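You operate a simulated robot arm through the tools that you are given. There is no shell and no other tool. Be economical: measure what you need, move in short steps, check, and stop when the job is done.

The job below is to be done with a simulated two-armed robot. You get a single attempt, and the scene is never put back.

JOB
On the top of the grey counter board, fold the beige cloth in half.

Only the result counts: the job must be done as asked and must still hold three seconds after the hand-in. Knocking over, shifting, dropping, spilling or breaking anything else fails it. Flat cloth is picked up by pressing the open fingertips on it (5 to 10 N) and closing them slowly along it; thin cloth reads only 2 to 8 mm in the jaws.

ROBOT AND FRAMES
Two 7-joint arms with two-finger parallel grippers on one trunk, on a base that drives. Base frame: it is fixed to the floor where the robot stands at the start and does not move with it; the origin is under the middle of the robot, x ahead of it, y to its left, z up; the surface under the hand at the start is at about z = 1.069. Lengths are in m, angles in degrees, forces in N, time in s.
The left shoulder is at the start at [0.07, 0.133, 1.251], the right one opposite. With the tool pointing down near the work surface each hand reaches from about 0.1 to 0.64 m from the robot's upright axis, wherever it stands, measured 20 degrees to its own side. Places, roughly: top of the grey counter board [0.5, -0.1, 1.1]. Payload 1.57 kg a hand.
Tool frame (each hand has its own): the origin (TCP) lies between the finger pads and is the grasp point; the fingertips stand 0.03 m ahead of it; z points along the fingers, y is the line along which they close. The gripper opens to 0.08 m. The fingers are 0.017 m wide and 0.012 m thick; the gripper's body (0.04 by 0.082 m) begins 0.08 m behind the TCP.
Orientation is that of the tool frame in the base frame, as a unit quaternion [x, y, z, w]. With the fingers straight down and closing along the base's y, the tool's x points along the base's -x, its y along +y and its z along -z.

CONTROLS
- The arms move only by the tool send_rows. It takes "left_rows", "right_rows" or both (then of equal length, played together; a hand with none holds still); each is a list of rows, each a list of 7 numbers: the shift along the tool's x, y, z in m, then the turn, a rotation vector about the tool's x, y, z in degrees, then the gripper command, from -1 (shut) to 1 (fully open), values between in proportion. In form: [[tx, ty, tz, ax, ay, az, fingers], ...]. A call has 1 to 8 rows; each row is the pose to reach, as a shift and turn from the pose commanded when the call began, along the tool's axes at that moment. Rows are played at 5 a second. More than 0.05 m and 8.6 degrees between two rows, or a gripper value outside its range, and nothing of the call is played. Where a pose cannot be reached the arm comes as near as it can. A force on the tool above 40 N (or 10 N above the force at the start of the call, whichever is more), or a blocked arm, ends the call early, and 0.2 s more pass. The fingers move at their own pace (about 0.153 m/s each) and stop on an object; they squeeze with about 43 N. The grip force told is the motor's: it shows also when the fingers shut on nothing. Time passes only in rows, and 0.2 s behind the last, so rows that repeat a pose let the fingers close. The reply holds the time, the measured pose of the TCP, the force on the tool along the base axes, the opening and the grip force, in the units named above and with some noise, with the torque about the TCP (base axes, N m) and any sound that the robot's microphone picked up.
- Cameras (640 x 400 px; columns grow to the right, rows downward): "scene" is now at [0.1219, -0.034, 1.4654]; the picture's right is [-0.44, -0.90, 0.00], its down [-0.64, 0.31, -0.70] and it looks along [0.63, -0.31, -0.71] (base axes); focal length 214 px, centre (320, 200). "left" rides on the left gripper at [0.072, 0.007, -0.122] in its tool frame; the picture's right is [-0.09, 1.00, 0.00], its down [-0.84, -0.08, -0.54] and it looks along [-0.54, -0.05, 0.84] (tool axes); focal length 238 px, centre (320, 200). "right" rides on the right gripper at [0.072, -0.007, -0.122] in its tool frame; the picture's right is [0.09, 1.00, 0.00], its down [-0.84, 0.08, -0.54] and it looks along [-0.54, 0.05, 0.84] (tool axes); focal length 238 px, centre (320, 200). There is no depth. A picture from a camera that has moved, and an enlarged one, comes with that camera's place and axes in the base frame and with its lens.
- grab_frame(camera): a new picture of that camera. No time passes.
- raise_lower(by): slides the trunk up (or, below 0, down) by that many m; the arms and the scene camera ride with it, the base frame stays. It gives what a move gives, with no picture.
- base_move(legs): drives the robot by 1 to 6 legs, each [ahead, left, turn to the left] in m, m and degrees, along the robot's own axes; the way and the turn of a leg run together, so that a leg with both is an arc; at most 1.5 m and 180 degrees a leg. The arms and the cameras ride along, it lands a little off, and it stops where it bumps. It gives what a move gives.
- aim_head(pan, tilt): turns the head with the scene camera to pan (to the left, within 86 degrees either way) and tilt (down, from -29 to 69), counted from straight ahead of the robot. It gives what a move gives.
- enlarge(camera, box): a new picture of the part [left, top, right, bottom] of that camera's present view, enlarged. No time passes.
- close_job(): hands the job in; it is judged then, once.

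Work in short steps. Places have to be worked out from the pictures, the camera data and where the tool is seen: move nearer, look again, correct. Check each grasp and each placing, and mend what went wrong. You have 120 turns and 100 pictures in all, those below and enlarged ones among them. Open the grippers and draw the arms clear of the work before you hand the job in, unless the task says otherwise; then end with one line.

The tools are called after ">>>" as name(argument=value, ...) on one line, values as JSON. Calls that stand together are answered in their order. send_rows: Moves the arms, as the interface text tells. Its arguments: {"type":"object","properties":{"left_rows":{"type":"array","items":{"type":"array","items":{"type":"number"}}},"right_rows":{"type":"array","items":{"type":"array","items":{"type":"number"}}}},"required":[]} The other tools are called the same way: raise_lower (by) slides the trunk up or down; base_move (legs) drives the base; aim_head (pan, tilt) turns the head that bears the scene camera; grab_frame (camera) takes a picture; enlarge (camera, box) takes an enlarged picture of a part of a camera's view; close_job () hands the job in.

At the start:

```text
t: 0.0
left_ee_pos: [0.505, 0.1503, 1.3015]
left_ee_rot: [0.0, 1.0, 0.001, 0.0]
left_contact_force: [-0.3, 0.0, 0.8]
left_ft_torque: [-0.04, 0.01, 0.0]
left_opening: 0.0799
left_gripper_force: 0.0
right_ee_pos: [0.4055, -0.1787, 1.2995]
right_ee_rot: [0.0, 1.0, -0.001, 0.0]
right_contact_force: [-0.1, -0.4, -0.1]
right_ft_torque: [0.01, -0.05, 0.0]
right_opening: 0.08
right_gripper_force: 0.1
trunk travel left (down, up): [-0.825, 0.115]
robot x, y, heading: [0.0033, -0.0022, 0.0]
head pan, tilt: [-26.0, 45.2]
```

scene: 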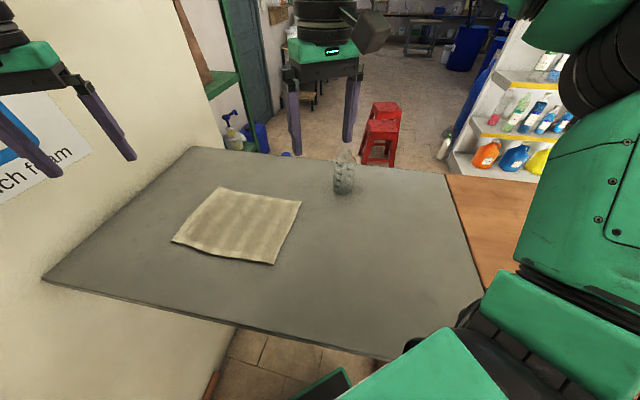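
right: 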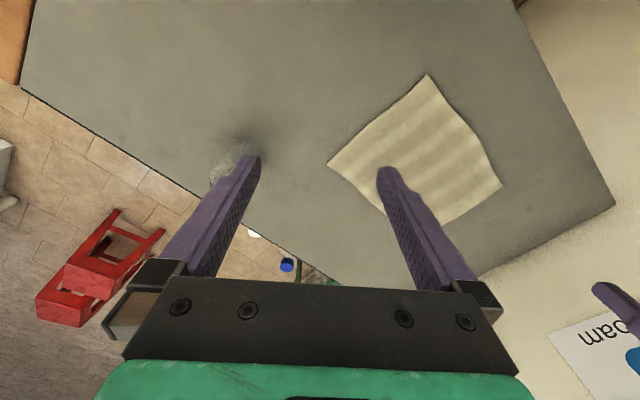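
left: 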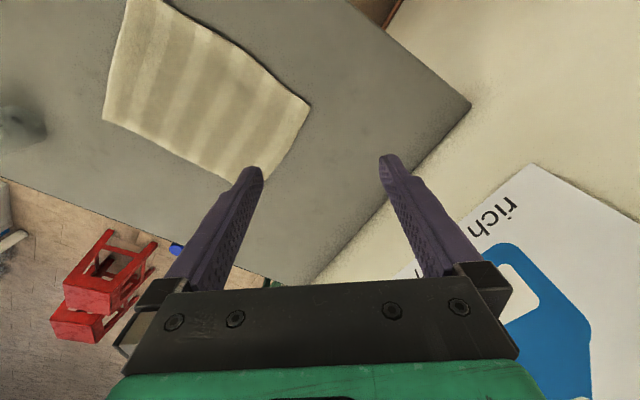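

The three pictures agree on a surface near z = 1.069 and on cloth corners at about A(.642,.02), B(.491,-.162), C(.351,-.043), D(.502,.140). I plan to fold edge CD over onto BA. First I test the reach of the end poses at height, with both hands yawed so that they close along the long edge.

>>> send_rows(left_rows=[[-0.022, -0.029, 0.026, 0, 0, 7.88, 0], [-0.044, -0.058, 0.052, 0, 0, 15.76, 0], [-0.066, -0.088, 0.078, 0, 0, 23.64, 0], [-0.088, -0.117, 0.104, 0, 0, 31.52, 0], [-0.11, -0.146, 0.13, 0, 0, 39.4, 0], [-0.11, -0.146, 0.13, 0, 0, 39.4, 0]], right_rows=[[-0.019, 0.009, 0.026, 0, 0, 7.88, 0], [-0.039, 0.018, 0.052, 0, 0, 15.76, 0], [-0.058, 0.027, 0.078, 0, 0, 23.64, 0], [-0.077, 0.037, 0.104, 0, 0, 31.52, 0], [-0.0965, 0.0457, 0.13, 0, 0, 39.4, 0], [-0.0965, 0.0457, 0.13, 0, 0, 39.4, 0]])

>>> grab_frame(camera="scene")

```text
t: 1.4
left_ee_pos: [0.5717, 0.0171, 1.1596]
left_ee_rot: [0.337, 0.942, 0.001, 0.0]
left_contact_force: [0.5, -0.6, 0.4]
left_ft_torque: [0.0, 0.0, 0.0]
left_opening: 0.04
left_gripper_force: 0.2
left hand out of reach, approached as far as the arm can: row 4, 5, 6
right_ee_pos: [0.499, -0.1331, 1.169]
right_ee_rot: [0.338, 0.941, 0.0, 0.001]
right_contact_force: [-0.3, 0.1, -0.7]
right_ft_torque: [-0.01, -0.01, -0.03]
right_opening: 0.0398
right_gripper_force: 0.1
right hand out of reach, approached as far as the arm can: row 5, 6
trunk travel left (down, up): [-0.825, 0.115]
robot x, y, heading: [-0.0018, 0.0003, -0.2]
head pan, tilt: [-26.0, 45.2]
```

```text
96 pictures are left
camera scene: at [0.1229, -0.0331, 1.4653], right [-0.44, -0.9, 0.0], down [-0.64, 0.31, -0.7], along [0.63, -0.31, -0.71], focal length 214 px, centre (320, 200)
```

scene: 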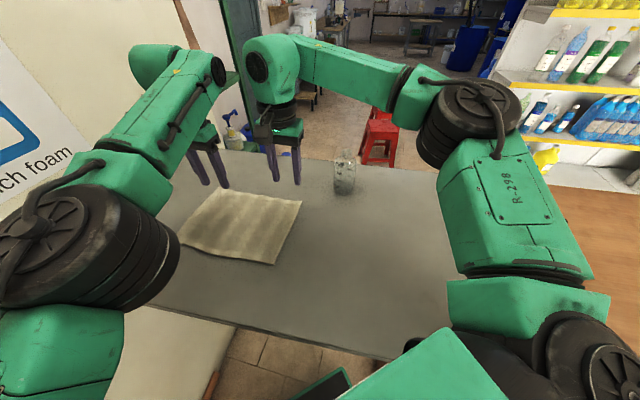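

The left hand falls about 4 cm short with the fingers vertical. I tilt both hands forward in the fold direction, about tool y, to see whether that brings the far corner into reach.

>>> send_rows(left_rows=[[0, 0, 0, 0, -8, 0, 0], [0, 0, 0, 0, -16, 0, 0], [0, 0, 0, 0, -24, 0, 0], [0, 0, 0, 0, -30, 0, 0], [0, 0, 0, 0, -30, 0, 0]], right_rows=[[0, 0, 0, 0, -8, 0, 0], [0, 0, 0, 0, -16, 0, 0], [0, 0, 0, 0, -24, 0, 0], [0, 0, 0, 0, -30, 0, 0], [0, 0, 0, 0, -30, 0, 0]])

```text
t: 2.6
left_ee_pos: [0.65, -0.0369, 1.1892]
left_ee_rot: [0.326, 0.909, -0.088, 0.243]
left_contact_force: [1.0, 1.1, -0.1]
left_ft_torque: [0.01, 0.01, -0.05]
left_opening: 0.0398
left_gripper_force: 0.1
left hand out of reach, approached as far as the arm can: row 1, 2, 3, 4, 5
right_ee_pos: [0.4991, -0.136, 1.169]
right_ee_rot: [0.325, 0.909, -0.088, 0.245]
right_contact_force: [-0.2, -0.3, 0.5]
right_ft_torque: [0.0, -0.01, -0.04]
right_opening: 0.0402
right_gripper_force: 0.0
trunk travel left (down, up): [-0.825, 0.115]
robot x, y, heading: [0.0005, -0.0026, -0.3]
head pan, tilt: [-26.0, 45.2]
```

The tilt lets the left hand get past the wanted place (it is now at .65, -.037). I bring it to the wanted release spot (.615, .004), lower down, to make sure that pose is reachable.

>>> send_rows(left_rows=[[0.027, 0.003, 0.011, 0, 0, 0, 0], [0.054, 0.006, 0.022, 0, 0, 0, 0], [0.081, 0.0095, 0.034, 0, 0, 0, 0], [0.081, 0.0095, 0.034, 0, 0, 0, 0]])

```text
t: 3.6
left_ee_pos: [0.6603, -0.0362, 1.1306]
left_ee_rot: [0.326, 0.909, -0.088, 0.244]
left_contact_force: [-0.8, -0.5, 0.6]
left_ft_torque: [-0.02, -0.01, 0.0]
left_opening: 0.0398
left_gripper_force: 0.0
left hand out of reach, approached as far as the arm can: row 1, 2, 3, 4
right_ee_pos: [0.4991, -0.136, 1.1694]
right_ee_rot: [0.325, 0.909, -0.087, 0.244]
right_contact_force: [0.2, 0.0, 0.2]
right_ft_torque: [0.01, -0.05, 0.02]
right_opening: 0.0401
right_gripper_force: 0.1
trunk travel left (down, up): [-0.825, 0.115]
robot x, y, heading: [0.0037, 0.0002, -0.1]
head pan, tilt: [-26.0, 45.2]
```

The left arm seems stuck near a joint limit at that tilt. I turn both hands back towards vertical and draw the left one back, then check where it really is.

>>> send_rows(left_rows=[[0.03, 0.008, -0.015, 0, 8, 0, 0], [0.06, 0.016, -0.03, 0, 16, 0, 0], [0.09, 0.024, -0.045, 0, 24, 0, 0], [0.11, 0.03, -0.055, 0, 30, 0, 0], [0.11, 0.03, -0.055, 0, 30, 0, 0]], right_rows=[[0, 0, 0, 0, 8, 0, 0], [0, 0, 0, 0, 16, 0, 0], [0, 0, 0, 0, 24, 0, 0], [0, 0, 0, 0, 30, 0, 0], [0, 0, 0, 0, 30, 0, 0]])

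>>> grab_frame(camera="scene")

```text
t: 4.8
left_ee_pos: [0.5851, 0.0614, 1.1208]
left_ee_rot: [0.336, 0.942, 0.0, -0.002]
left_contact_force: [0.0, 0.3, -0.1]
left_ft_torque: [0.0, 0.01, 0.01]
left_opening: 0.04
left_gripper_force: 0.1
left hand out of reach, approached as far as the arm can: row 1, 2, 3, 4
right_ee_pos: [0.4982, -0.1365, 1.1706]
right_ee_rot: [0.337, 0.942, 0.001, -0.001]
right_contact_force: [-0.1, 0.1, -0.4]
right_ft_torque: [0.02, -0.02, 0.02]
right_opening: 0.0395
right_gripper_force: 0.0
trunk travel left (down, up): [-0.825, 0.115]
robot x, y, heading: [-0.0044, -0.0031, 0.1]
head pan, tilt: [-26.0, 45.2]
```

```text
95 pictures are left
camera scene: at [0.121, -0.0349, 1.4655], right [-0.44, -0.9, 0.0], down [-0.64, 0.31, -0.71], along [0.63, -0.31, -0.71], focal length 214 px, centre (320, 200)
```

scene: 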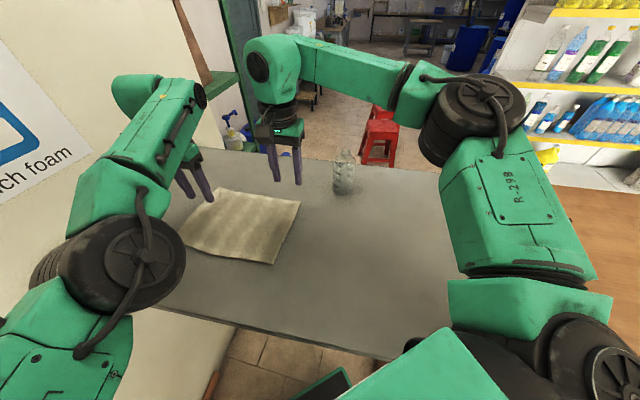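

With vertical fingers the left hand reaches (.585, .061). I try a smaller tilt of 12° and go for (.615, .004).

>>> send_rows(left_rows=[[-0.03, -0.012, 0.01, 0, -6, 0, 0], [-0.059, -0.025, 0.02, 0, -12, 0, 0], [-0.059, -0.025, 0.02, 0, -12, 0, 0]])

```text
t: 5.6
left_ee_pos: [0.6147, 0.0127, 1.1014]
left_ee_rot: [0.323, 0.941, -0.028, 0.094]
left_contact_force: [-0.5, -6.1, 26.4]
left_ft_torque: [-0.49, 0.27, 0.06]
left_opening: 0.0407
left_gripper_force: 0.0
left hand out of reach, approached as far as the arm can: row 2, 3
right_ee_pos: [0.4935, -0.1384, 1.1721]
right_ee_rot: [0.337, 0.941, 0.001, 0.002]
right_contact_force: [0.3, -0.1, -0.8]
right_ft_torque: [-0.05, 0.01, -0.02]
right_opening: 0.0399
right_gripper_force: 0.0
trunk travel left (down, up): [-0.825, 0.115]
robot x, y, heading: [-0.0001, -0.0011, -0.2]
head pan, tilt: [-26.0, 45.2]
```

The reach works, and the fingertips touched the cloth, so its top is at about z = 1.071. I lift straight off at once.

>>> send_rows(left_rows=[[0, 0, -0.03, 0, 0, 0, 0], [0, 0, -0.06, 0, 4, 0, 0], [0.0, 0, -0.06, 0, 4, 0, 0]])

>>> grab_frame(camera="scene")

```text
t: 6.4
left_ee_pos: [0.602, 0.0053, 1.1537]
left_ee_rot: [0.346, 0.935, -0.024, 0.069]
left_contact_force: [0.5, 0.1, -0.2]
left_ft_torque: [0.03, -0.02, -0.02]
left_opening: 0.04
left_gripper_force: 0.1
left hand out of reach, approached as far as the arm can: row 1, 2
right_ee_pos: [0.4987, -0.1369, 1.1683]
right_ee_rot: [0.336, 0.942, 0.0, 0.0]
right_contact_force: [0.3, -0.8, 1.0]
right_ft_torque: [-0.01, 0.01, 0.01]
right_opening: 0.04
right_gripper_force: 0.1
trunk travel left (down, up): [-0.825, 0.115]
robot x, y, heading: [-0.0027, -0.0021, -0.0]
head pan, tilt: [-26.0, 45.2]
```

```text
94 pictures are left
camera scene: at [0.1222, -0.0346, 1.4654], right [-0.44, -0.9, 0.0], down [-0.64, 0.31, -0.7], along [0.63, -0.31, -0.71], focal length 214 px, centre (320, 200)
```

scene: 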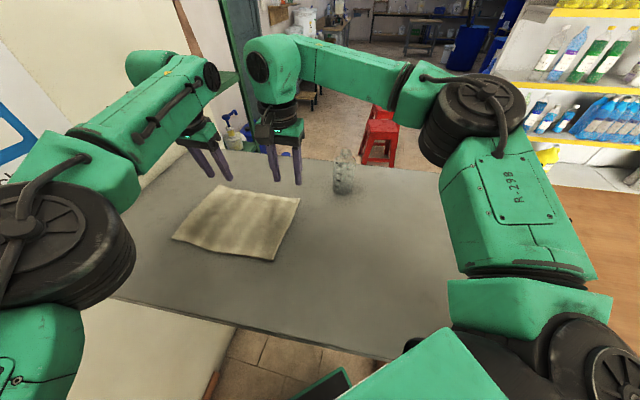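

The cloth is unmoved. I take both hands back over the near edge CD: left to about (.489, .105), right to about (.382, -.024), vertical, at z = 1.13.

>>> send_rows(left_rows=[[0.038, 0, 0.001, 0, 2, 0, 0], [0.076, 0.001, 0.001, 0, 4, 0, 0], [0.114, 0.001, 0.002, 0, 6, 0, 0], [0.152, 0.002, 0.003, 0, 8.2, 0, 0], [0.152, 0.002, 0.003, 0, 8.2, 0, 0]], right_rows=[[0.04, 0.003, 0.01, 0, 0, 0, 0], [0.08, 0.007, 0.02, 0, 0, 0, 0], [0.12, 0.01, 0.03, 0, 0, 0, 0], [0.1617, 0.0136, 0.04, 0, 0, 0, 0], [0.1617, 0.0136, 0.04, 0, 0, 0, 0]])

>>> grab_frame(camera="scene")

>>> grab_frame(camera="left")

>>> grab_frame(camera="right")

```text
t: 7.6
left_ee_pos: [0.4894, 0.1105, 1.1373]
left_ee_rot: [0.336, 0.942, 0.001, -0.002]
left_contact_force: [0.0, -0.5, -0.6]
left_ft_torque: [-0.01, 0.06, 0.0]
left_opening: 0.04
left_gripper_force: 0.1
right_ee_pos: [0.3755, -0.0431, 1.1292]
right_ee_rot: [0.336, 0.942, 0.0, -0.001]
right_contact_force: [0.6, -0.1, 0.0]
right_ft_torque: [0.01, 0.01, -0.01]
right_opening: 0.04
right_gripper_force: 0.0
right hand out of reach, approached as far as the arm can: row 3, 4, 5
trunk travel left (down, up): [-0.825, 0.115]
robot x, y, heading: [0.0027, 0.0046, -0.2]
head pan, tilt: [-26.0, 45.2]
```

```text
93 pictures are left
camera scene: at [0.122, -0.0341, 1.4654], right [-0.44, -0.9, 0.0], down [-0.64, 0.31, -0.7], along [0.63, -0.31, -0.71], focal length 214 px, centre (320, 200)
```

scene: 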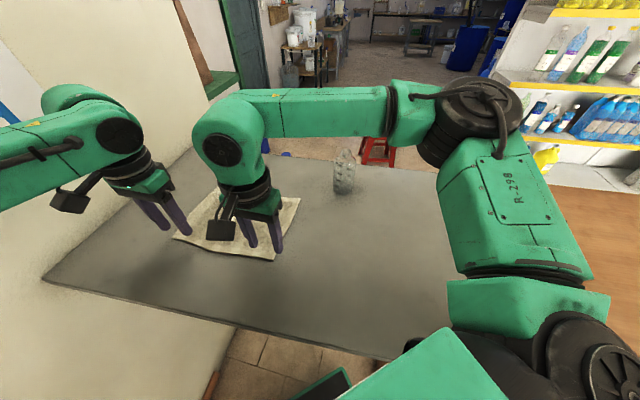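

```text
92 pictures are left
camera left: at [0.4393, 0.1615, 1.2574], right [0.7, 0.71, 0.0], down [0.6, -0.59, 0.54], along [0.38, -0.38, -0.84], focal length 238 px, centre (320, 200)
```

left: 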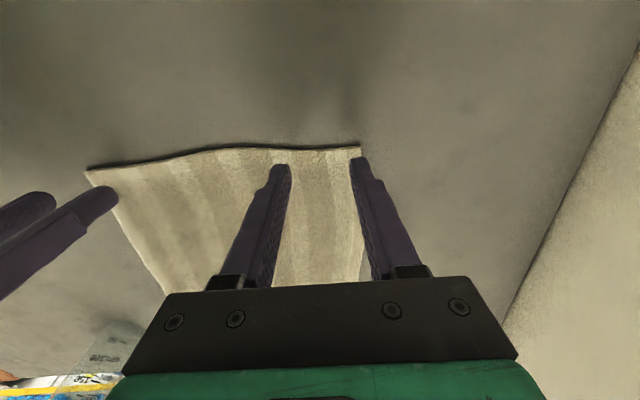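

```text
91 pictures are left
camera right: at [0.3159, -0.0031, 1.2522], right [0.56, 0.83, 0.0], down [0.7, -0.47, 0.54], along [0.45, -0.3, -0.84], focal length 238 px, centre (320, 200)
```

right: 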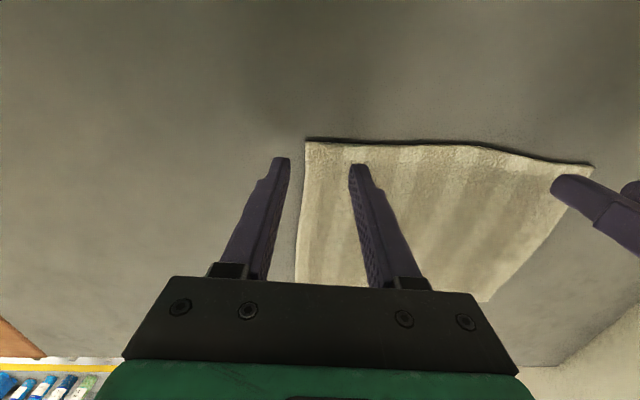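

My press has shifted the cloth about 1 cm outward: C is now near (.361, -.046) and D near (.510, .137). I set both hands over the matching pinch spots, lower, and see whether the right arm reaches its own.

>>> send_rows(left_rows=[[-0.006, -0.001, 0.011, 0, 0, 0, 0], [-0.0113, -0.0018, 0.022, 0, 0, 0, 0], [-0.0113, -0.0018, 0.022, 0, 0, 0, 0]], right_rows=[[-0.001, 0.012, 0.007, 0, 0, 0, 0], [-0.002, 0.023, 0.014, 0, 0, 0, 0], [-0.002, 0.023, 0.014, 0, 0, 0, 0]])

```text
t: 8.4
left_ee_pos: [0.4974, 0.1032, 1.1143]
left_ee_rot: [0.337, 0.941, 0.001, -0.001]
left_contact_force: [-0.4, 0.1, 0.0]
left_ft_torque: [0.03, 0.0, -0.02]
left_opening: 0.0401
left_gripper_force: 0.1
right_ee_pos: [0.3841, -0.0458, 1.1166]
right_ee_rot: [0.337, 0.942, 0.001, 0.0]
right_contact_force: [0.4, -0.1, -0.3]
right_ft_torque: [-0.01, 0.01, -0.05]
right_opening: 0.04
right_gripper_force: 0.0
right hand out of reach, approached as far as the arm can: row 1, 2, 3
trunk travel left (down, up): [-0.825, 0.115]
robot x, y, heading: [-0.0003, -0.001, 0.1]
head pan, tilt: [-26.0, 45.2]
```

The right hand stops at y ≈ -.046 with this yaw. I turn it back by 20° and try again for (.392, -.027).

>>> send_rows(right_rows=[[0, 0, 0, 0, 0, -8, 0], [0.0, 0, 0, 0, 0, -16, 0], [0.002, 0.007, 0, 0, 0, -20, 0], [0.006, 0.02, 0, 0, 0, -20, 0], [0.006, 0.02, 0, 0, 0, -20, 0]])

```text
t: 9.6
left_ee_pos: [0.498, 0.1033, 1.1148]
left_ee_rot: [0.337, 0.941, 0.0, -0.002]
left_contact_force: [0.8, 0.3, -0.9]
left_ft_torque: [-0.03, 0.02, 0.0]
left_opening: 0.04
left_gripper_force: 0.2
right_ee_pos: [0.3845, -0.046, 1.1161]
right_ee_rot: [0.169, 0.986, 0.001, 0.0]
right_contact_force: [0.9, -0.4, 0.9]
right_ft_torque: [-0.01, 0.01, -0.02]
right_opening: 0.0398
right_gripper_force: 0.1
right hand out of reach, approached as far as the arm can: row 3, 4, 5
trunk travel left (down, up): [-0.825, 0.115]
robot x, y, heading: [-0.0016, 0.0006, -0.0]
head pan, tilt: [-26.0, 45.2]
```

The right arm cannot cross further left than y ≈ -.046, so the base has to shift a little to the left. First I raise both hands and look down to see the clearance between the robot and the counter.

>>> send_rows(left_rows=[[0, 0, -0.04, 0, 0, 0, 0], [0, 0, -0.06, 0, 0, 0, 0]], right_rows=[[0, 0, -0.04, 0, 0, 0, 0], [0, 0, -0.06, 0, 0, 0, 0]])

>>> aim_head(pan=0, tilt=69)

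>>> grab_frame(camera="scene")

```text
t: 10.2
left_ee_pos: [0.4967, 0.1008, 1.1751]
left_ee_rot: [0.337, 0.942, 0.0, -0.001]
left_contact_force: [-0.2, 0.2, -0.4]
left_ft_torque: [-0.01, 0.04, 0.0]
left_opening: 0.0399
left_gripper_force: 0.1
right_ee_pos: [0.3838, -0.0487, 1.1653]
right_ee_rot: [0.168, 0.986, 0.0, 0.0]
right_contact_force: [-0.8, 0.7, 0.2]
right_ft_torque: [0.0, -0.01, 0.0]
right_opening: 0.0398
right_gripper_force: 0.0
right hand out of reach, approached as far as the arm can: row 2
trunk travel left (down, up): [-0.825, 0.115]
robot x, y, heading: [0.0018, -0.0001, -0.3]
head pan, tilt: [-26.0, 45.2]
```

```text
t: 11.1
left_ee_pos: [0.4964, 0.1011, 1.1754]
left_ee_rot: [0.337, 0.941, 0.001, -0.002]
left_contact_force: [0.2, 0.0, 0.4]
left_ft_torque: [0.01, 0.01, 0.0]
left_opening: 0.04
left_gripper_force: 0.0
right_ee_pos: [0.3845, -0.0476, 1.1651]
right_ee_rot: [0.168, 0.986, 0.001, 0.0]
right_contact_force: [-0.1, 0.7, 0.0]
right_ft_torque: [0.02, 0.0, 0.03]
right_opening: 0.0398
right_gripper_force: 0.1
trunk travel left (down, up): [-0.825, 0.115]
robot x, y, heading: [-0.0021, -0.0002, -0.2]
head pan, tilt: [0.0, 68.8]
```

```text
90 pictures are left
camera scene: at [0.105, 0.0017, 1.4368], right [0.0, -1.0, 0.0], down [-0.93, 0.0, -0.36], along [0.36, 0.0, -0.93], focal length 214 px, centre (320, 200)
```

scene: 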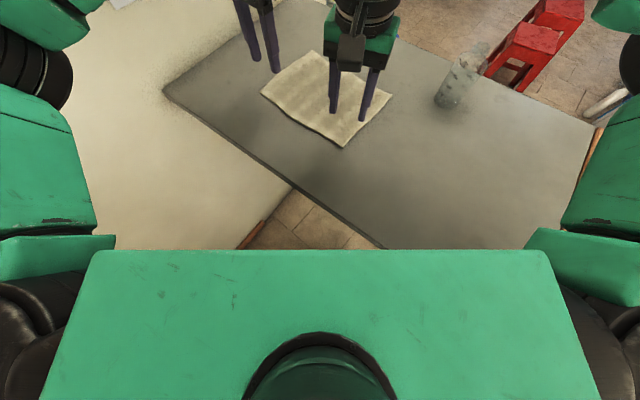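

The chest sits close to the counter edge, so I won't drive ahead, but the left looks free. I drive 3.5 cm to the left with the hands raised.

>>> base_move(legs=[[0, 0.035, 0]])

>>> aim_head(pan=-20, tilt=55)

>>> grab_frame(camera="scene")

```text
t: 12.0
left_ee_pos: [0.4963, 0.1291, 1.1747]
left_ee_rot: [0.337, 0.941, 0.003, -0.003]
left_contact_force: [0.0, -0.2, 0.4]
left_ft_torque: [0.05, 0.02, -0.03]
left_opening: 0.0402
left_gripper_force: 0.0
right_ee_pos: [0.384, -0.0204, 1.1639]
right_ee_rot: [0.17, 0.986, 0.005, 0.0]
right_contact_force: [-0.4, 0.4, -0.6]
right_ft_torque: [0.09, 0.0, 0.03]
right_opening: 0.0397
right_gripper_force: 0.2
trunk travel left (down, up): [-0.825, 0.115]
robot x, y, heading: [-0.0009, 0.0362, 0.1]
head pan, tilt: [0.0, 68.8]
```

```text
t: 12.8
left_ee_pos: [0.4963, 0.1377, 1.1744]
left_ee_rot: [0.338, 0.941, 0.0, -0.002]
left_contact_force: [-0.4, -0.2, -0.5]
left_ft_torque: [-0.02, 0.02, 0.02]
left_opening: 0.0403
left_gripper_force: 0.1
right_ee_pos: [0.3846, -0.0124, 1.1665]
right_ee_rot: [0.169, 0.986, 0.001, 0.0]
right_contact_force: [0.0, -0.6, 0.5]
right_ft_torque: [0.01, 0.01, -0.03]
right_opening: 0.04
right_gripper_force: 0.1
trunk travel left (down, up): [-0.825, 0.115]
robot x, y, heading: [-0.0002, 0.0353, 0.2]
head pan, tilt: [-20.0, 55.0]
```

```text
89 pictures are left
camera scene: at [0.1166, 0.0131, 1.4522], right [-0.34, -0.94, 0.0], down [-0.77, 0.28, -0.57], along [0.54, -0.2, -0.82], focal length 214 px, centre (320, 200)
```

scene: 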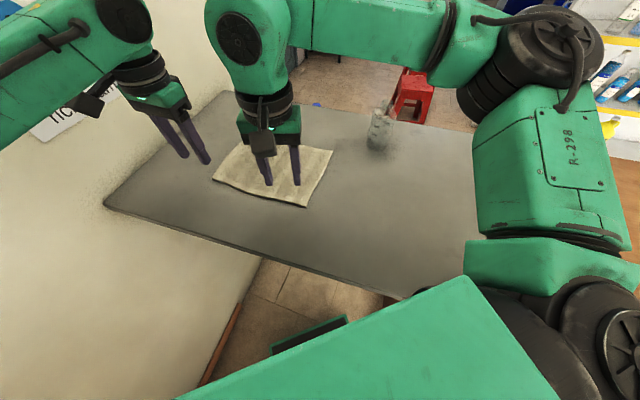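

The base shifted 3.5 cm as asked. I bring both hands to their pinch spots, the right yawed back to match the edge, at z ≈ 1.115.

>>> send_rows(left_rows=[[-0.008, -0.009, 0.02, 0, 0, 0, 0], [-0.016, -0.018, 0.04, 0, 0, 0, 0], [-0.0232, -0.027, 0.06, 0, 0, 0, 0], [-0.0232, -0.027, 0.06, 0, 0, 0, 0]], right_rows=[[-0.004, -0.004, 0.02, 0, 0, 8, 0], [-0.008, -0.008, 0.035, 0, 0, 16, 0], [-0.0119, -0.0113, 0.05, 0, 0, 20, 0], [-0.0119, -0.0113, 0.05, 0, 0, 20, 0]])

>>> grab_frame(camera="left")

>>> grab_frame(camera="right")

```text
t: 13.8
left_ee_pos: [0.4966, 0.1013, 1.1141]
left_ee_rot: [0.338, 0.941, 0.0, -0.003]
left_contact_force: [0.8, 0.4, -0.3]
left_ft_torque: [0.0, 0.0, -0.01]
left_opening: 0.04
left_gripper_force: 0.0
right_ee_pos: [0.392, -0.0289, 1.1166]
right_ee_rot: [0.338, 0.941, 0.002, 0.0]
right_contact_force: [0.3, -0.5, 0.0]
right_ft_torque: [-0.01, 0.02, -0.01]
right_opening: 0.0401
right_gripper_force: 0.0
trunk travel left (down, up): [-0.825, 0.115]
robot x, y, heading: [0.0012, 0.0363, 0.0]
head pan, tilt: [-20.0, 55.0]
```

```text
88 pictures are left
camera left: at [0.4462, 0.1525, 1.2354], right [0.7, 0.71, 0.0], down [0.6, -0.59, 0.54], along [0.38, -0.38, -0.84], focal length 238 px, centre (320, 200)
```

left: 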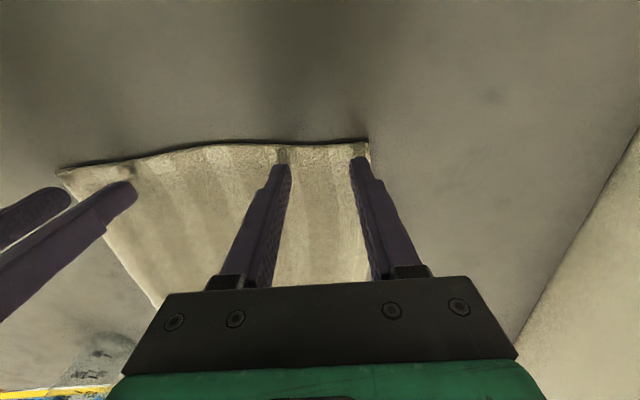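

```text
87 pictures are left
camera right: at [0.333, 0.0108, 1.2387], right [0.56, 0.83, 0.0], down [0.69, -0.47, 0.54], along [0.45, -0.3, -0.84], focal length 238 px, centre (320, 200)
```

right: 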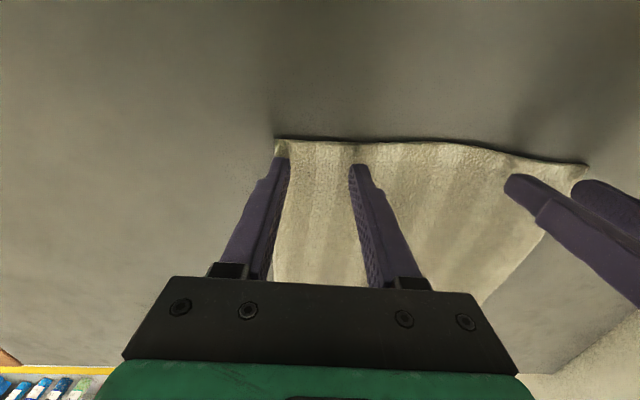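

Both hands straddle the edge well; I shift the left 5 mm inward along the edge and lower both until they just touch.

>>> send_rows(left_rows=[[0, -0.005, 0.006, 0, 0, 0, 0], [0, -0.005, 0.0115, 0, 0, 0, 0], [0, -0.005, 0.0115, 0, 0, 0, 0]], right_rows=[[0, 0, 0.007, 0, 0, 0, 0], [0, 0, 0.0135, 0, 0, 0, 0], [0, 0, 0.0135, 0, 0, 0, 0]])

```text
t: 14.6
left_ee_pos: [0.4927, 0.0962, 1.1038]
left_ee_rot: [0.337, 0.941, 0.001, -0.002]
left_contact_force: [0.4, 0.3, 1.4]
left_ft_torque: [0.02, -0.02, -0.02]
left_opening: 0.0398
left_gripper_force: 0.0
right_ee_pos: [0.3917, -0.0293, 1.1034]
right_ee_rot: [0.338, 0.941, 0.002, 0.0]
right_contact_force: [1.1, -0.5, 4.4]
right_ft_torque: [0.0, 0.01, 0.02]
right_opening: 0.0399
right_gripper_force: 0.0
trunk travel left (down, up): [-0.825, 0.115]
robot x, y, heading: [0.0012, 0.032, 0.1]
head pan, tilt: [-20.0, 55.0]
```

The right presses 4 N and the left about 1 N, with both tips at z ≈ 1.073. I go down another 1.5 mm on the left and 0.7 mm on the right.

>>> send_rows(left_rows=[[0, 0, 0.0015, 0, 0, 0, 0], [0, 0, 0.0015, 0, 0, 0, 0]], right_rows=[[0, 0, 0.0007, 0, 0, 0, 0], [0, 0, 0.0007, 0, 0, 0, 0]])

```text
t: 15.2
left_ee_pos: [0.4933, 0.0973, 1.1034]
left_ee_rot: [0.338, 0.941, 0.001, -0.001]
left_contact_force: [1.4, 0.9, 2.0]
left_ft_torque: [0.03, -0.04, 0.01]
left_opening: 0.0404
left_gripper_force: 0.1
right_ee_pos: [0.3912, -0.029, 1.1024]
right_ee_rot: [0.337, 0.941, 0.002, 0.0]
right_contact_force: [1.6, -0.2, 9.3]
right_ft_torque: [0.01, -0.04, 0.02]
right_opening: 0.0401
right_gripper_force: 0.1
trunk travel left (down, up): [-0.825, 0.115]
robot x, y, heading: [-0.0002, 0.0379, 0.2]
head pan, tilt: [-20.0, 55.0]
```

The right presses 9 N; the left needs about 1 mm more. After that I close both slowly.

>>> send_rows(left_rows=[[0, 0, 0.001, 0, 0, 0, 0], [0, 0, 0.0012, 0, 0, 0, 0]])

```text
t: 15.8
left_ee_pos: [0.4937, 0.0974, 1.1018]
left_ee_rot: [0.337, 0.941, 0.001, 0.0]
left_contact_force: [1.7, -0.3, 9.6]
left_ft_torque: [-0.01, -0.05, -0.02]
left_opening: 0.0399
left_gripper_force: 0.0
right_ee_pos: [0.3906, -0.0284, 1.1026]
right_ee_rot: [0.339, 0.941, 0.001, 0.001]
right_contact_force: [2.8, 0.7, 9.6]
right_ft_torque: [0.0, -0.06, -0.02]
right_opening: 0.0398
right_gripper_force: 0.2
trunk travel left (down, up): [-0.825, 0.115]
robot x, y, heading: [-0.0006, 0.0336, -0.1]
head pan, tilt: [-20.0, 55.0]
```

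Both press about 9.6 N, so I close slowly.

>>> send_rows(left_rows=[[0, 0, 0, 0, 0, 0, -0.12], [0, 0, 0, 0, 0, 0, -0.25], [0, 0, 0, 0, 0, 0, -0.38], [0, 0, 0, 0, 0, 0, -0.5], [0, 0, 0, 0, 0, 0, -0.63], [0, 0, 0, 0, 0, 0, -0.76], [0, 0, 0, 0, 0, 0, -0.9], [0, 0, 0, 0, 0, 0, -1]], right_rows=[[0, 0, 0, 0, 0, 0, -0.12], [0, 0, 0, 0, 0, 0, -0.25], [0, 0, 0, 0, 0, 0, -0.38], [0, 0, 0, 0, 0, 0, -0.5], [0, 0, 0, 0, 0, 0, -0.63], [0, 0, 0, 0, 0, 0, -0.76], [0, 0, 0, 0, 0, 0, -0.9], [0, 0, 0, 0, 0, 0, -1]])

>>> grab_frame(camera="left")

>>> grab_frame(camera="right")

```text
t: 17.6
left_ee_pos: [0.4903, 0.0963, 1.1013]
left_ee_rot: [0.339, 0.941, 0.0, -0.001]
left_contact_force: [-9.8, -11.2, 11.2]
left_ft_torque: [-0.31, 0.25, 0.08]
left_opening: 0.0041
left_gripper_force: 24.9
right_ee_pos: [0.3908, -0.028, 1.1026]
right_ee_rot: [0.338, 0.941, 0.004, 0.001]
right_contact_force: [8.6, 11.3, 4.5]
right_ft_torque: [0.35, -0.29, -0.07]
right_opening: 0.0043
right_gripper_force: 24.7
trunk travel left (down, up): [-0.825, 0.115]
robot x, y, heading: [-0.0005, 0.0369, 0.1]
head pan, tilt: [-20.0, 55.0]
```

```text
86 pictures are left
camera left: at [0.4402, 0.1477, 1.2226], right [0.71, 0.71, 0.0], down [0.6, -0.59, 0.54], along [0.38, -0.38, -0.84], focal length 238 px, centre (320, 200)
```

left: 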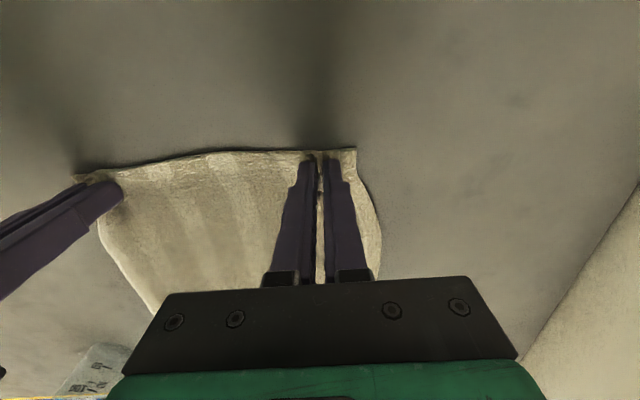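

```text
85 pictures are left
camera right: at [0.3301, 0.0114, 1.2256], right [0.56, 0.83, 0.01], down [0.69, -0.47, 0.54], along [0.45, -0.3, -0.84], focal length 238 px, centre (320, 200)
```

right: 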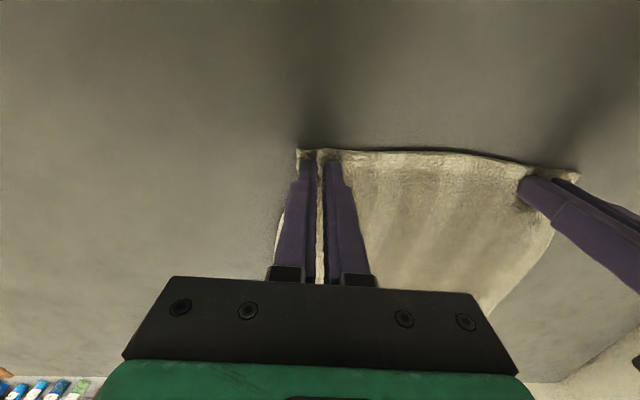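

Both jaws read about 4 mm with grip force, so both edges are held. To bring the far corner within reach I lift a little and drag the cloth about 3.5 cm towards the robot, easing the tension between the hands.

>>> send_rows(left_rows=[[0, -0.003, -0.008, 0, 0, 0, -1], [0.009, -0.011, -0.012, 0, 0, 0, -1], [0.018, -0.018, -0.012, 0, 0, 0, -1], [0.027, -0.025, -0.012, 0, 0, 0, -1], [0.027, -0.025, -0.012, 0, 0, 0, -1]], right_rows=[[0, 0.003, -0.008, 0, 0, 0, -1], [0.009, -0.004, -0.012, 0, 0, 0, -1], [0.018, -0.012, -0.012, 0, 0, 0, -1], [0.027, -0.019, -0.012, 0, 0, 0, -1], [0.027, -0.019, -0.012, 0, 0, 0, -1]])

>>> grab_frame(camera="scene")

>>> grab_frame(camera="right")

```text
t: 18.8
left_ee_pos: [0.4575, 0.094, 1.1123]
left_ee_rot: [0.337, 0.942, 0.001, -0.001]
left_contact_force: [-4.2, -4.7, 0.5]
left_ft_torque: [-0.12, 0.12, 0.05]
left_opening: 0.0039
left_gripper_force: 24.4
right_ee_pos: [0.3592, -0.0256, 1.113]
right_ee_rot: [0.338, 0.941, 0.001, 0.001]
right_contact_force: [3.3, 4.4, -0.7]
right_ft_torque: [0.13, -0.08, -0.05]
right_opening: 0.0039
right_gripper_force: 24.2
trunk travel left (down, up): [-0.825, 0.115]
robot x, y, heading: [0.001, 0.0315, 0.0]
head pan, tilt: [-20.0, 55.0]
```

```text
84 pictures are left
camera scene: at [0.1167, 0.0117, 1.4522], right [-0.34, -0.94, 0.0], down [-0.77, 0.28, -0.57], along [0.54, -0.2, -0.82], focal length 214 px, centre (320, 200)
```

scene: 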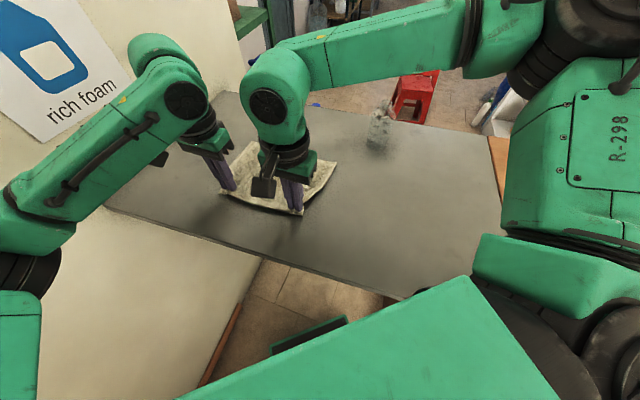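

```text
83 pictures are left
camera right: at [0.2994, 0.0142, 1.236], right [0.56, 0.83, 0.0], down [0.69, -0.47, 0.54], along [0.45, -0.3, -0.84], focal length 238 px, centre (320, 200)
```

right: 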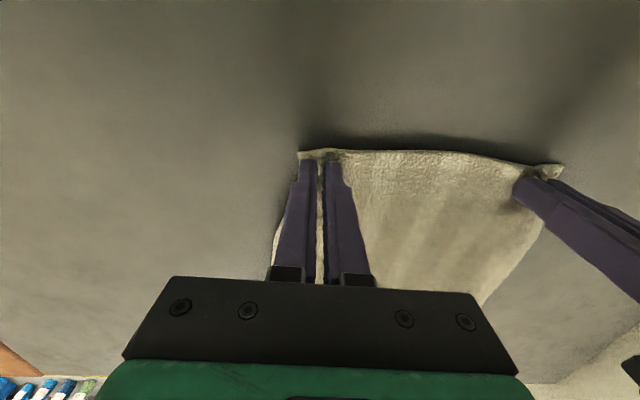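

The cloth followed cleanly. I drag it another 5 cm towards the robot, still well on the board, to gain reach margin for the far side.

>>> send_rows(left_rows=[[0.0097, -0.008, 0, 0, 0, 0, -1], [0.0194, -0.016, 0, 0, 0, 0, -1], [0.029, -0.024, 0, 0, 0, 0, -1], [0.0387, -0.0318, 0, 0, 0, 0, -1], [0.0387, -0.0318, 0, 0, 0, 0, -1]], right_rows=[[0.0097, -0.008, 0, 0, 0, 0, -1], [0.0194, -0.016, 0, 0, 0, 0, -1], [0.029, -0.024, 0, 0, 0, 0, -1], [0.0387, -0.0318, 0, 0, 0, 0, -1], [0.0387, -0.0318, 0, 0, 0, 0, -1]])

>>> grab_frame(camera="scene")

>>> grab_frame(camera="left")

```text
t: 20.0
left_ee_pos: [0.4061, 0.0939, 1.1114]
left_ee_rot: [0.337, 0.942, 0.001, -0.002]
left_contact_force: [-3.2, -5.2, -0.6]
left_ft_torque: [-0.11, 0.13, 0.08]
left_opening: 0.0037
left_gripper_force: 24.4
right_ee_pos: [0.308, -0.0259, 1.1141]
right_ee_rot: [0.338, 0.941, 0.0, 0.0]
right_contact_force: [4.6, 6.0, -0.1]
right_ft_torque: [0.13, -0.12, -0.05]
right_opening: 0.0036
right_gripper_force: 24.6
trunk travel left (down, up): [-0.825, 0.115]
robot x, y, heading: [-0.0015, 0.0346, -0.2]
head pan, tilt: [-20.0, 55.0]
```

```text
82 pictures are left
camera scene: at [0.1169, 0.0117, 1.4522], right [-0.34, -0.94, 0.0], down [-0.77, 0.28, -0.57], along [0.54, -0.2, -0.82], focal length 214 px, centre (320, 200)
```

scene: 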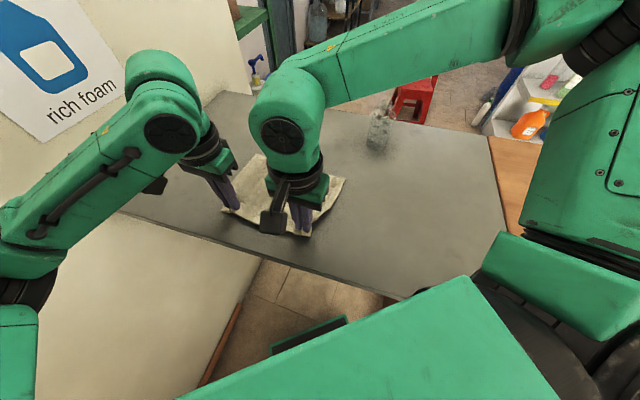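

```text
81 pictures are left
camera left: at [0.3565, 0.1456, 1.2329], right [0.7, 0.71, 0.0], down [0.6, -0.59, 0.54], along [0.38, -0.38, -0.84], focal length 238 px, centre (320, 200)
```

left: 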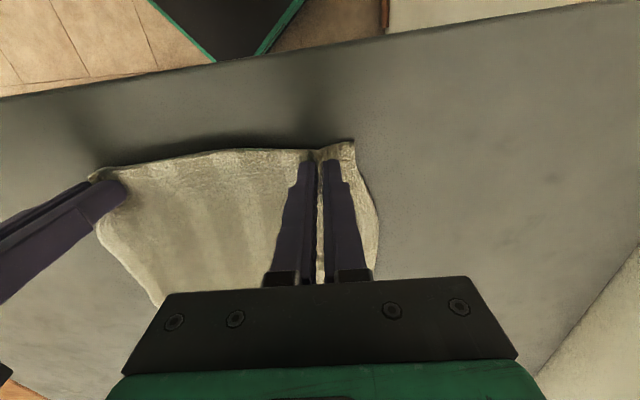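

The drag worked. The far edge is now at A ≈ (.552, .021) and B ≈ (.400, -.157), so the held edge must travel about 0.145 m in the fold direction. I carry it over in a low arc, tipping the hands slightly so the edge turns over.

>>> send_rows(left_rows=[[-0.011, 0, -0.022, 0, 3, 0, -1], [-0.032, 0, -0.046, 0, 7, 0, -1], [-0.062, 0, -0.061, 0, 11, 0, -1], [-0.096, 0, -0.063, 0, 15, 0, -1], [-0.125, 0, -0.052, 0, 18, 0, -1], [-0.145, 0, -0.036, 0, 20, 0, -1], [-0.154, 0, -0.022, 0, 20, 0, -1], [-0.154, 0, -0.022, 0, 20, 0, -1]], right_rows=[[-0.011, 0, -0.022, 0, 3, 0, -1], [-0.032, 0, -0.046, 0, 7, 0, -1], [-0.062, 0, -0.061, 0, 11, 0, -1], [-0.096, 0, -0.063, 0, 15, 0, -1], [-0.125, 0, -0.052, 0, 18, 0, -1], [-0.145, 0, -0.036, 0, 20, 0, -1], [-0.154, 0, -0.022, 0, 20, 0, -1], [-0.154, 0, -0.022, 0, 20, 0, -1]])

>>> grab_frame(camera="scene")

>>> grab_frame(camera="left")

>>> grab_frame(camera="right")

```text
t: 21.8
left_ee_pos: [0.4848, 0.011, 1.1333]
left_ee_rot: [0.332, 0.927, 0.059, -0.166]
left_contact_force: [-0.2, 0.5, -0.3]
left_ft_torque: [0.02, -0.04, 0.01]
left_opening: 0.0033
left_gripper_force: 24.4
left hand out of reach, approached as far as the arm can: row 5, 6, 7, 8
right_ee_pos: [0.4272, -0.1234, 1.1348]
right_ee_rot: [0.331, 0.927, 0.059, -0.163]
right_contact_force: [0.0, 0.2, 0.2]
right_ft_torque: [-0.03, -0.02, -0.03]
right_opening: 0.0038
right_gripper_force: 24.5
trunk travel left (down, up): [-0.825, 0.115]
robot x, y, heading: [-0.002, 0.032, 0.1]
head pan, tilt: [-20.0, 55.0]
```

```text
80 pictures are left
camera scene: at [0.1163, 0.0123, 1.4523], right [-0.34, -0.94, 0.0], down [-0.77, 0.28, -0.57], along [0.54, -0.2, -0.82], focal length 214 px, centre (320, 200)
```

scene: 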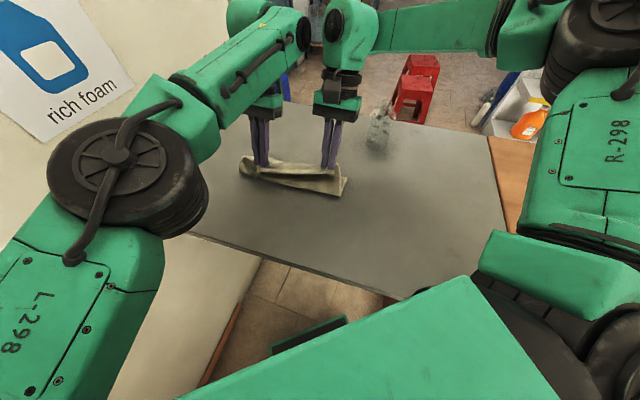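

```text
79 pictures are left
camera left: at [0.4702, 0.0331, 1.2714], right [0.7, 0.71, -0.03], down [0.7, -0.68, 0.22], along [0.14, -0.18, -0.97], focal length 238 px, centre (320, 200)
```

left: 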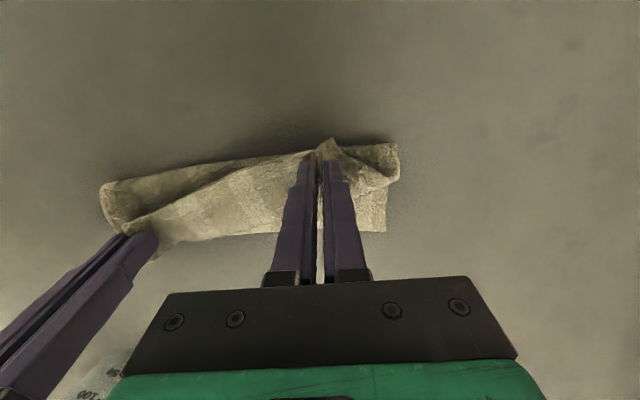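

```text
78 pictures are left
camera right: at [0.4029, -0.1126, 1.2749], right [0.57, 0.82, 0.03], down [0.8, -0.56, 0.22], along [0.2, -0.1, -0.97], focal length 238 px, centre (320, 200)
```

right: 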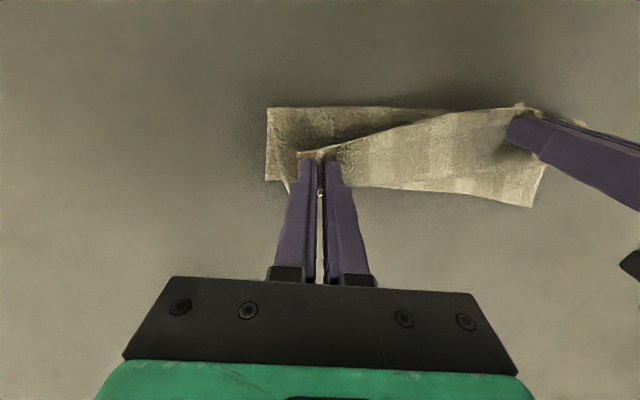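

The right hand is where I wanted it. The left stopped 4 cm short because of the backward tilt, so I take the left's tilt out and bring it to about (.520, -.001).

>>> send_rows(left_rows=[[-0.008, 0.003, -0.003, 0, -7, 0, -1], [-0.018, 0.007, -0.007, 0, -14, 0, -1], [-0.0326, 0.013, -0.012, 0, -20, 0, -1], [-0.0326, 0.013, -0.012, 0, -20, 0, -1]])

>>> grab_frame(camera="left")

>>> grab_frame(camera="right")

```text
t: 22.8
left_ee_pos: [0.52, -0.0027, 1.134]
left_ee_rot: [0.338, 0.941, 0.001, -0.001]
left_contact_force: [-1.9, -1.3, -0.2]
left_ft_torque: [-0.06, 0.04, 0.02]
left_opening: 0.0033
left_gripper_force: 24.9
right_ee_pos: [0.4274, -0.1226, 1.1347]
right_ee_rot: [0.332, 0.927, 0.06, -0.163]
right_contact_force: [2.0, 2.4, 0.3]
right_ft_torque: [0.02, -0.08, -0.05]
right_opening: 0.0036
right_gripper_force: 25.1
trunk travel left (down, up): [-0.825, 0.115]
robot x, y, heading: [-0.0041, 0.0339, -0.3]
head pan, tilt: [-20.0, 55.0]
```

```text
77 pictures are left
camera left: at [0.4693, 0.0492, 1.255], right [0.7, 0.71, 0.0], down [0.6, -0.59, 0.54], along [0.38, -0.38, -0.84], focal length 238 px, centre (320, 200)
```

left: 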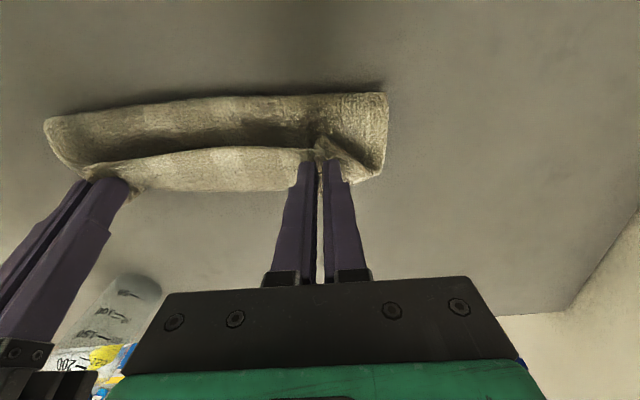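

```text
76 pictures are left
camera right: at [0.4033, -0.113, 1.275], right [0.57, 0.82, 0.03], down [0.8, -0.56, 0.22], along [0.2, -0.1, -0.97], focal length 238 px, centre (320, 200)
```

right: 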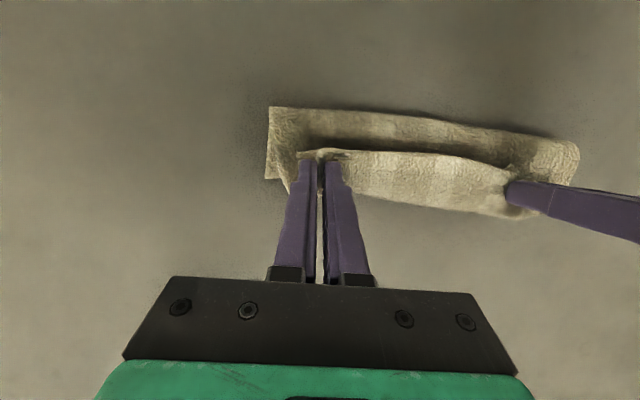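

The edge hangs just above the far edge; as expected, its last 2 cm still points backward in the jaws. I lower both hands to just above the lower layer and look again before opening.

>>> send_rows(left_rows=[[0, 0, 0.012, 0, 0, 0, -1], [0, 0, 0.024, 0, 0, 0, -1], [0, 0, 0.024, 0, 0, 0, -1]], right_rows=[[-0.0045, 0, 0.0125, 0, 0, 0, -1], [-0.0085, 0, 0.0235, 0, 0, 0, -1], [-0.0085, 0, 0.0235, 0, 0, 0, -1]])

>>> grab_frame(camera="left")

>>> grab_frame(camera="right")

```text
t: 23.6
left_ee_pos: [0.5194, -0.0012, 1.1103]
left_ee_rot: [0.337, 0.942, 0.0, -0.001]
left_contact_force: [-3.3, -2.1, 4.1]
left_ft_torque: [-0.07, 0.11, 0.03]
left_opening: 0.0037
left_gripper_force: 24.9
right_ee_pos: [0.427, -0.1217, 1.111]
right_ee_rot: [0.332, 0.927, 0.059, -0.164]
right_contact_force: [2.6, 3.4, 1.8]
right_ft_torque: [0.07, -0.09, -0.05]
right_opening: 0.004
right_gripper_force: 24.1
trunk travel left (down, up): [-0.825, 0.115]
robot x, y, heading: [-0.0013, 0.0341, -0.3]
head pan, tilt: [-20.0, 55.0]
```

```text
75 pictures are left
camera left: at [0.4692, 0.0507, 1.2317], right [0.7, 0.71, 0.0], down [0.6, -0.59, 0.54], along [0.38, -0.38, -0.84], focal length 238 px, centre (320, 200)
```

left: 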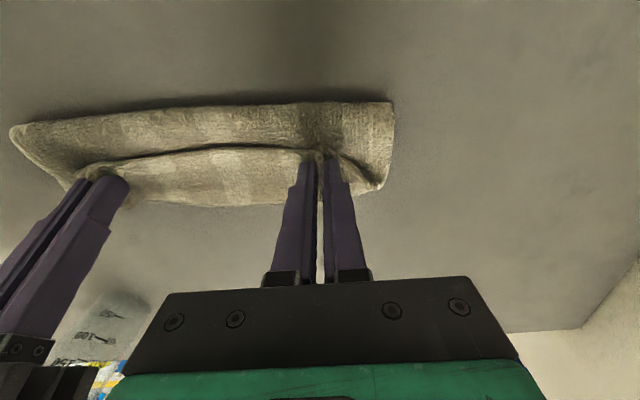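

```text
74 pictures are left
camera right: at [0.4024, -0.1119, 1.2501], right [0.57, 0.82, 0.03], down [0.8, -0.56, 0.22], along [0.2, -0.1, -0.97], focal length 238 px, centre (320, 200)
```

right: 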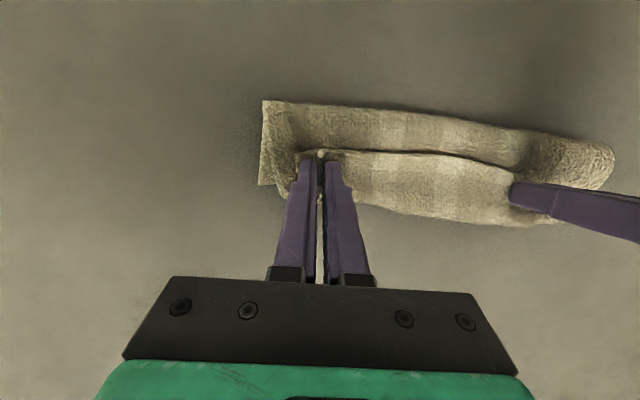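

The top layer now lies on the lower one. I open both hands slowly to let the edge go and lift straight off to see how it lies.

>>> send_rows(left_rows=[[0, 0, 0, 0, 0, 0, -0.7], [0, 0, 0, 0, 0, 0, -0.4], [0, 0, 0, 0, 0, 0, -0.2], [0, 0, -0.02, 0, 0, 0, -0.2], [0, 0, -0.05, 0, 0, 0, -0.2], [0, 0, -0.08, 0, 0, 0, -0.2]], right_rows=[[0, 0, 0, 0, 0, 0, -0.7], [0, 0, 0, 0, 0, 0, -0.4], [0, 0, 0, 0, 0, 0, -0.2], [0.007, 0, -0.019, 0, 0, 0, -0.2], [0.017, 0, -0.047, 0, 0, 0, -0.2], [0.027, 0, -0.075, 0, 0, 0, -0.2]])

>>> grab_frame(camera="left")

>>> grab_frame(camera="right")

>>> grab_frame(camera="scene")

```text
t: 25.0
left_ee_pos: [0.5179, -0.001, 1.1909]
left_ee_rot: [0.337, 0.941, 0.001, -0.001]
left_contact_force: [-1.0, 1.2, 0.6]
left_ft_torque: [-0.01, 0.0, -0.02]
left_opening: 0.0322
left_gripper_force: 0.0
right_ee_pos: [0.4274, -0.1233, 1.1897]
right_ee_rot: [0.332, 0.927, 0.059, -0.163]
right_contact_force: [0.0, -0.3, 0.5]
right_ft_torque: [0.03, -0.02, 0.0]
right_opening: 0.032
right_gripper_force: 0.0
trunk travel left (down, up): [-0.825, 0.115]
robot x, y, heading: [0.0001, 0.0337, 0.0]
head pan, tilt: [-20.0, 55.0]
```

```text
73 pictures are left
camera left: at [0.468, 0.0504, 1.3117], right [0.7, 0.71, 0.0], down [0.6, -0.59, 0.54], along [0.38, -0.38, -0.84], focal length 238 px, centre (320, 200)
```

left: 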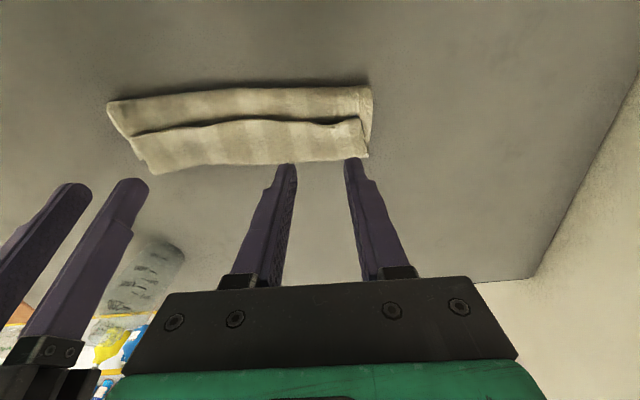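

```text
72 pictures are left
camera right: at [0.4031, -0.1144, 1.3297], right [0.57, 0.82, 0.03], down [0.8, -0.56, 0.22], along [0.2, -0.1, -0.97], focal length 238 px, centre (320, 200)
```

right: 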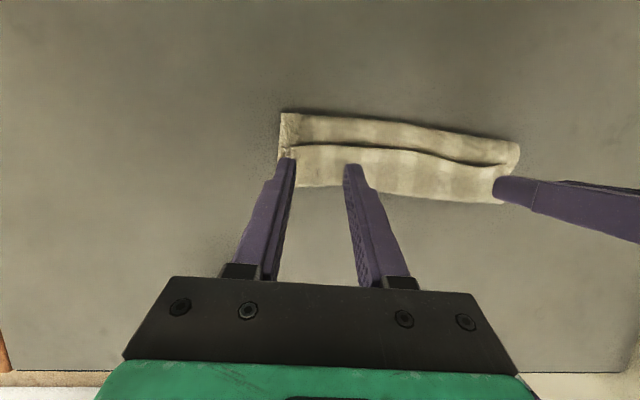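

```text
71 pictures are left
camera scene: at [0.1156, 0.0115, 1.4522], right [-0.34, -0.94, 0.0], down [-0.77, 0.28, -0.57], along [0.54, -0.2, -0.82], focal length 214 px, centre (320, 200)
```

scene: 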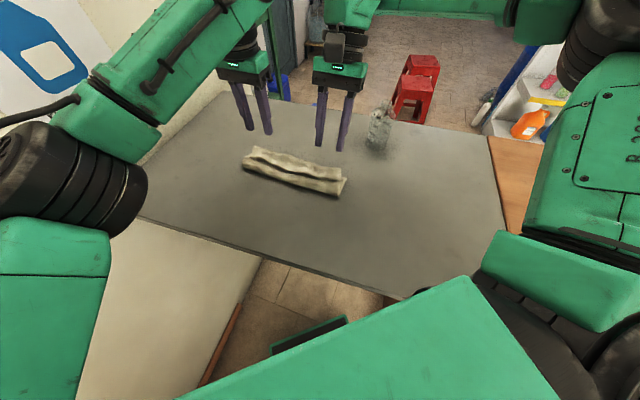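

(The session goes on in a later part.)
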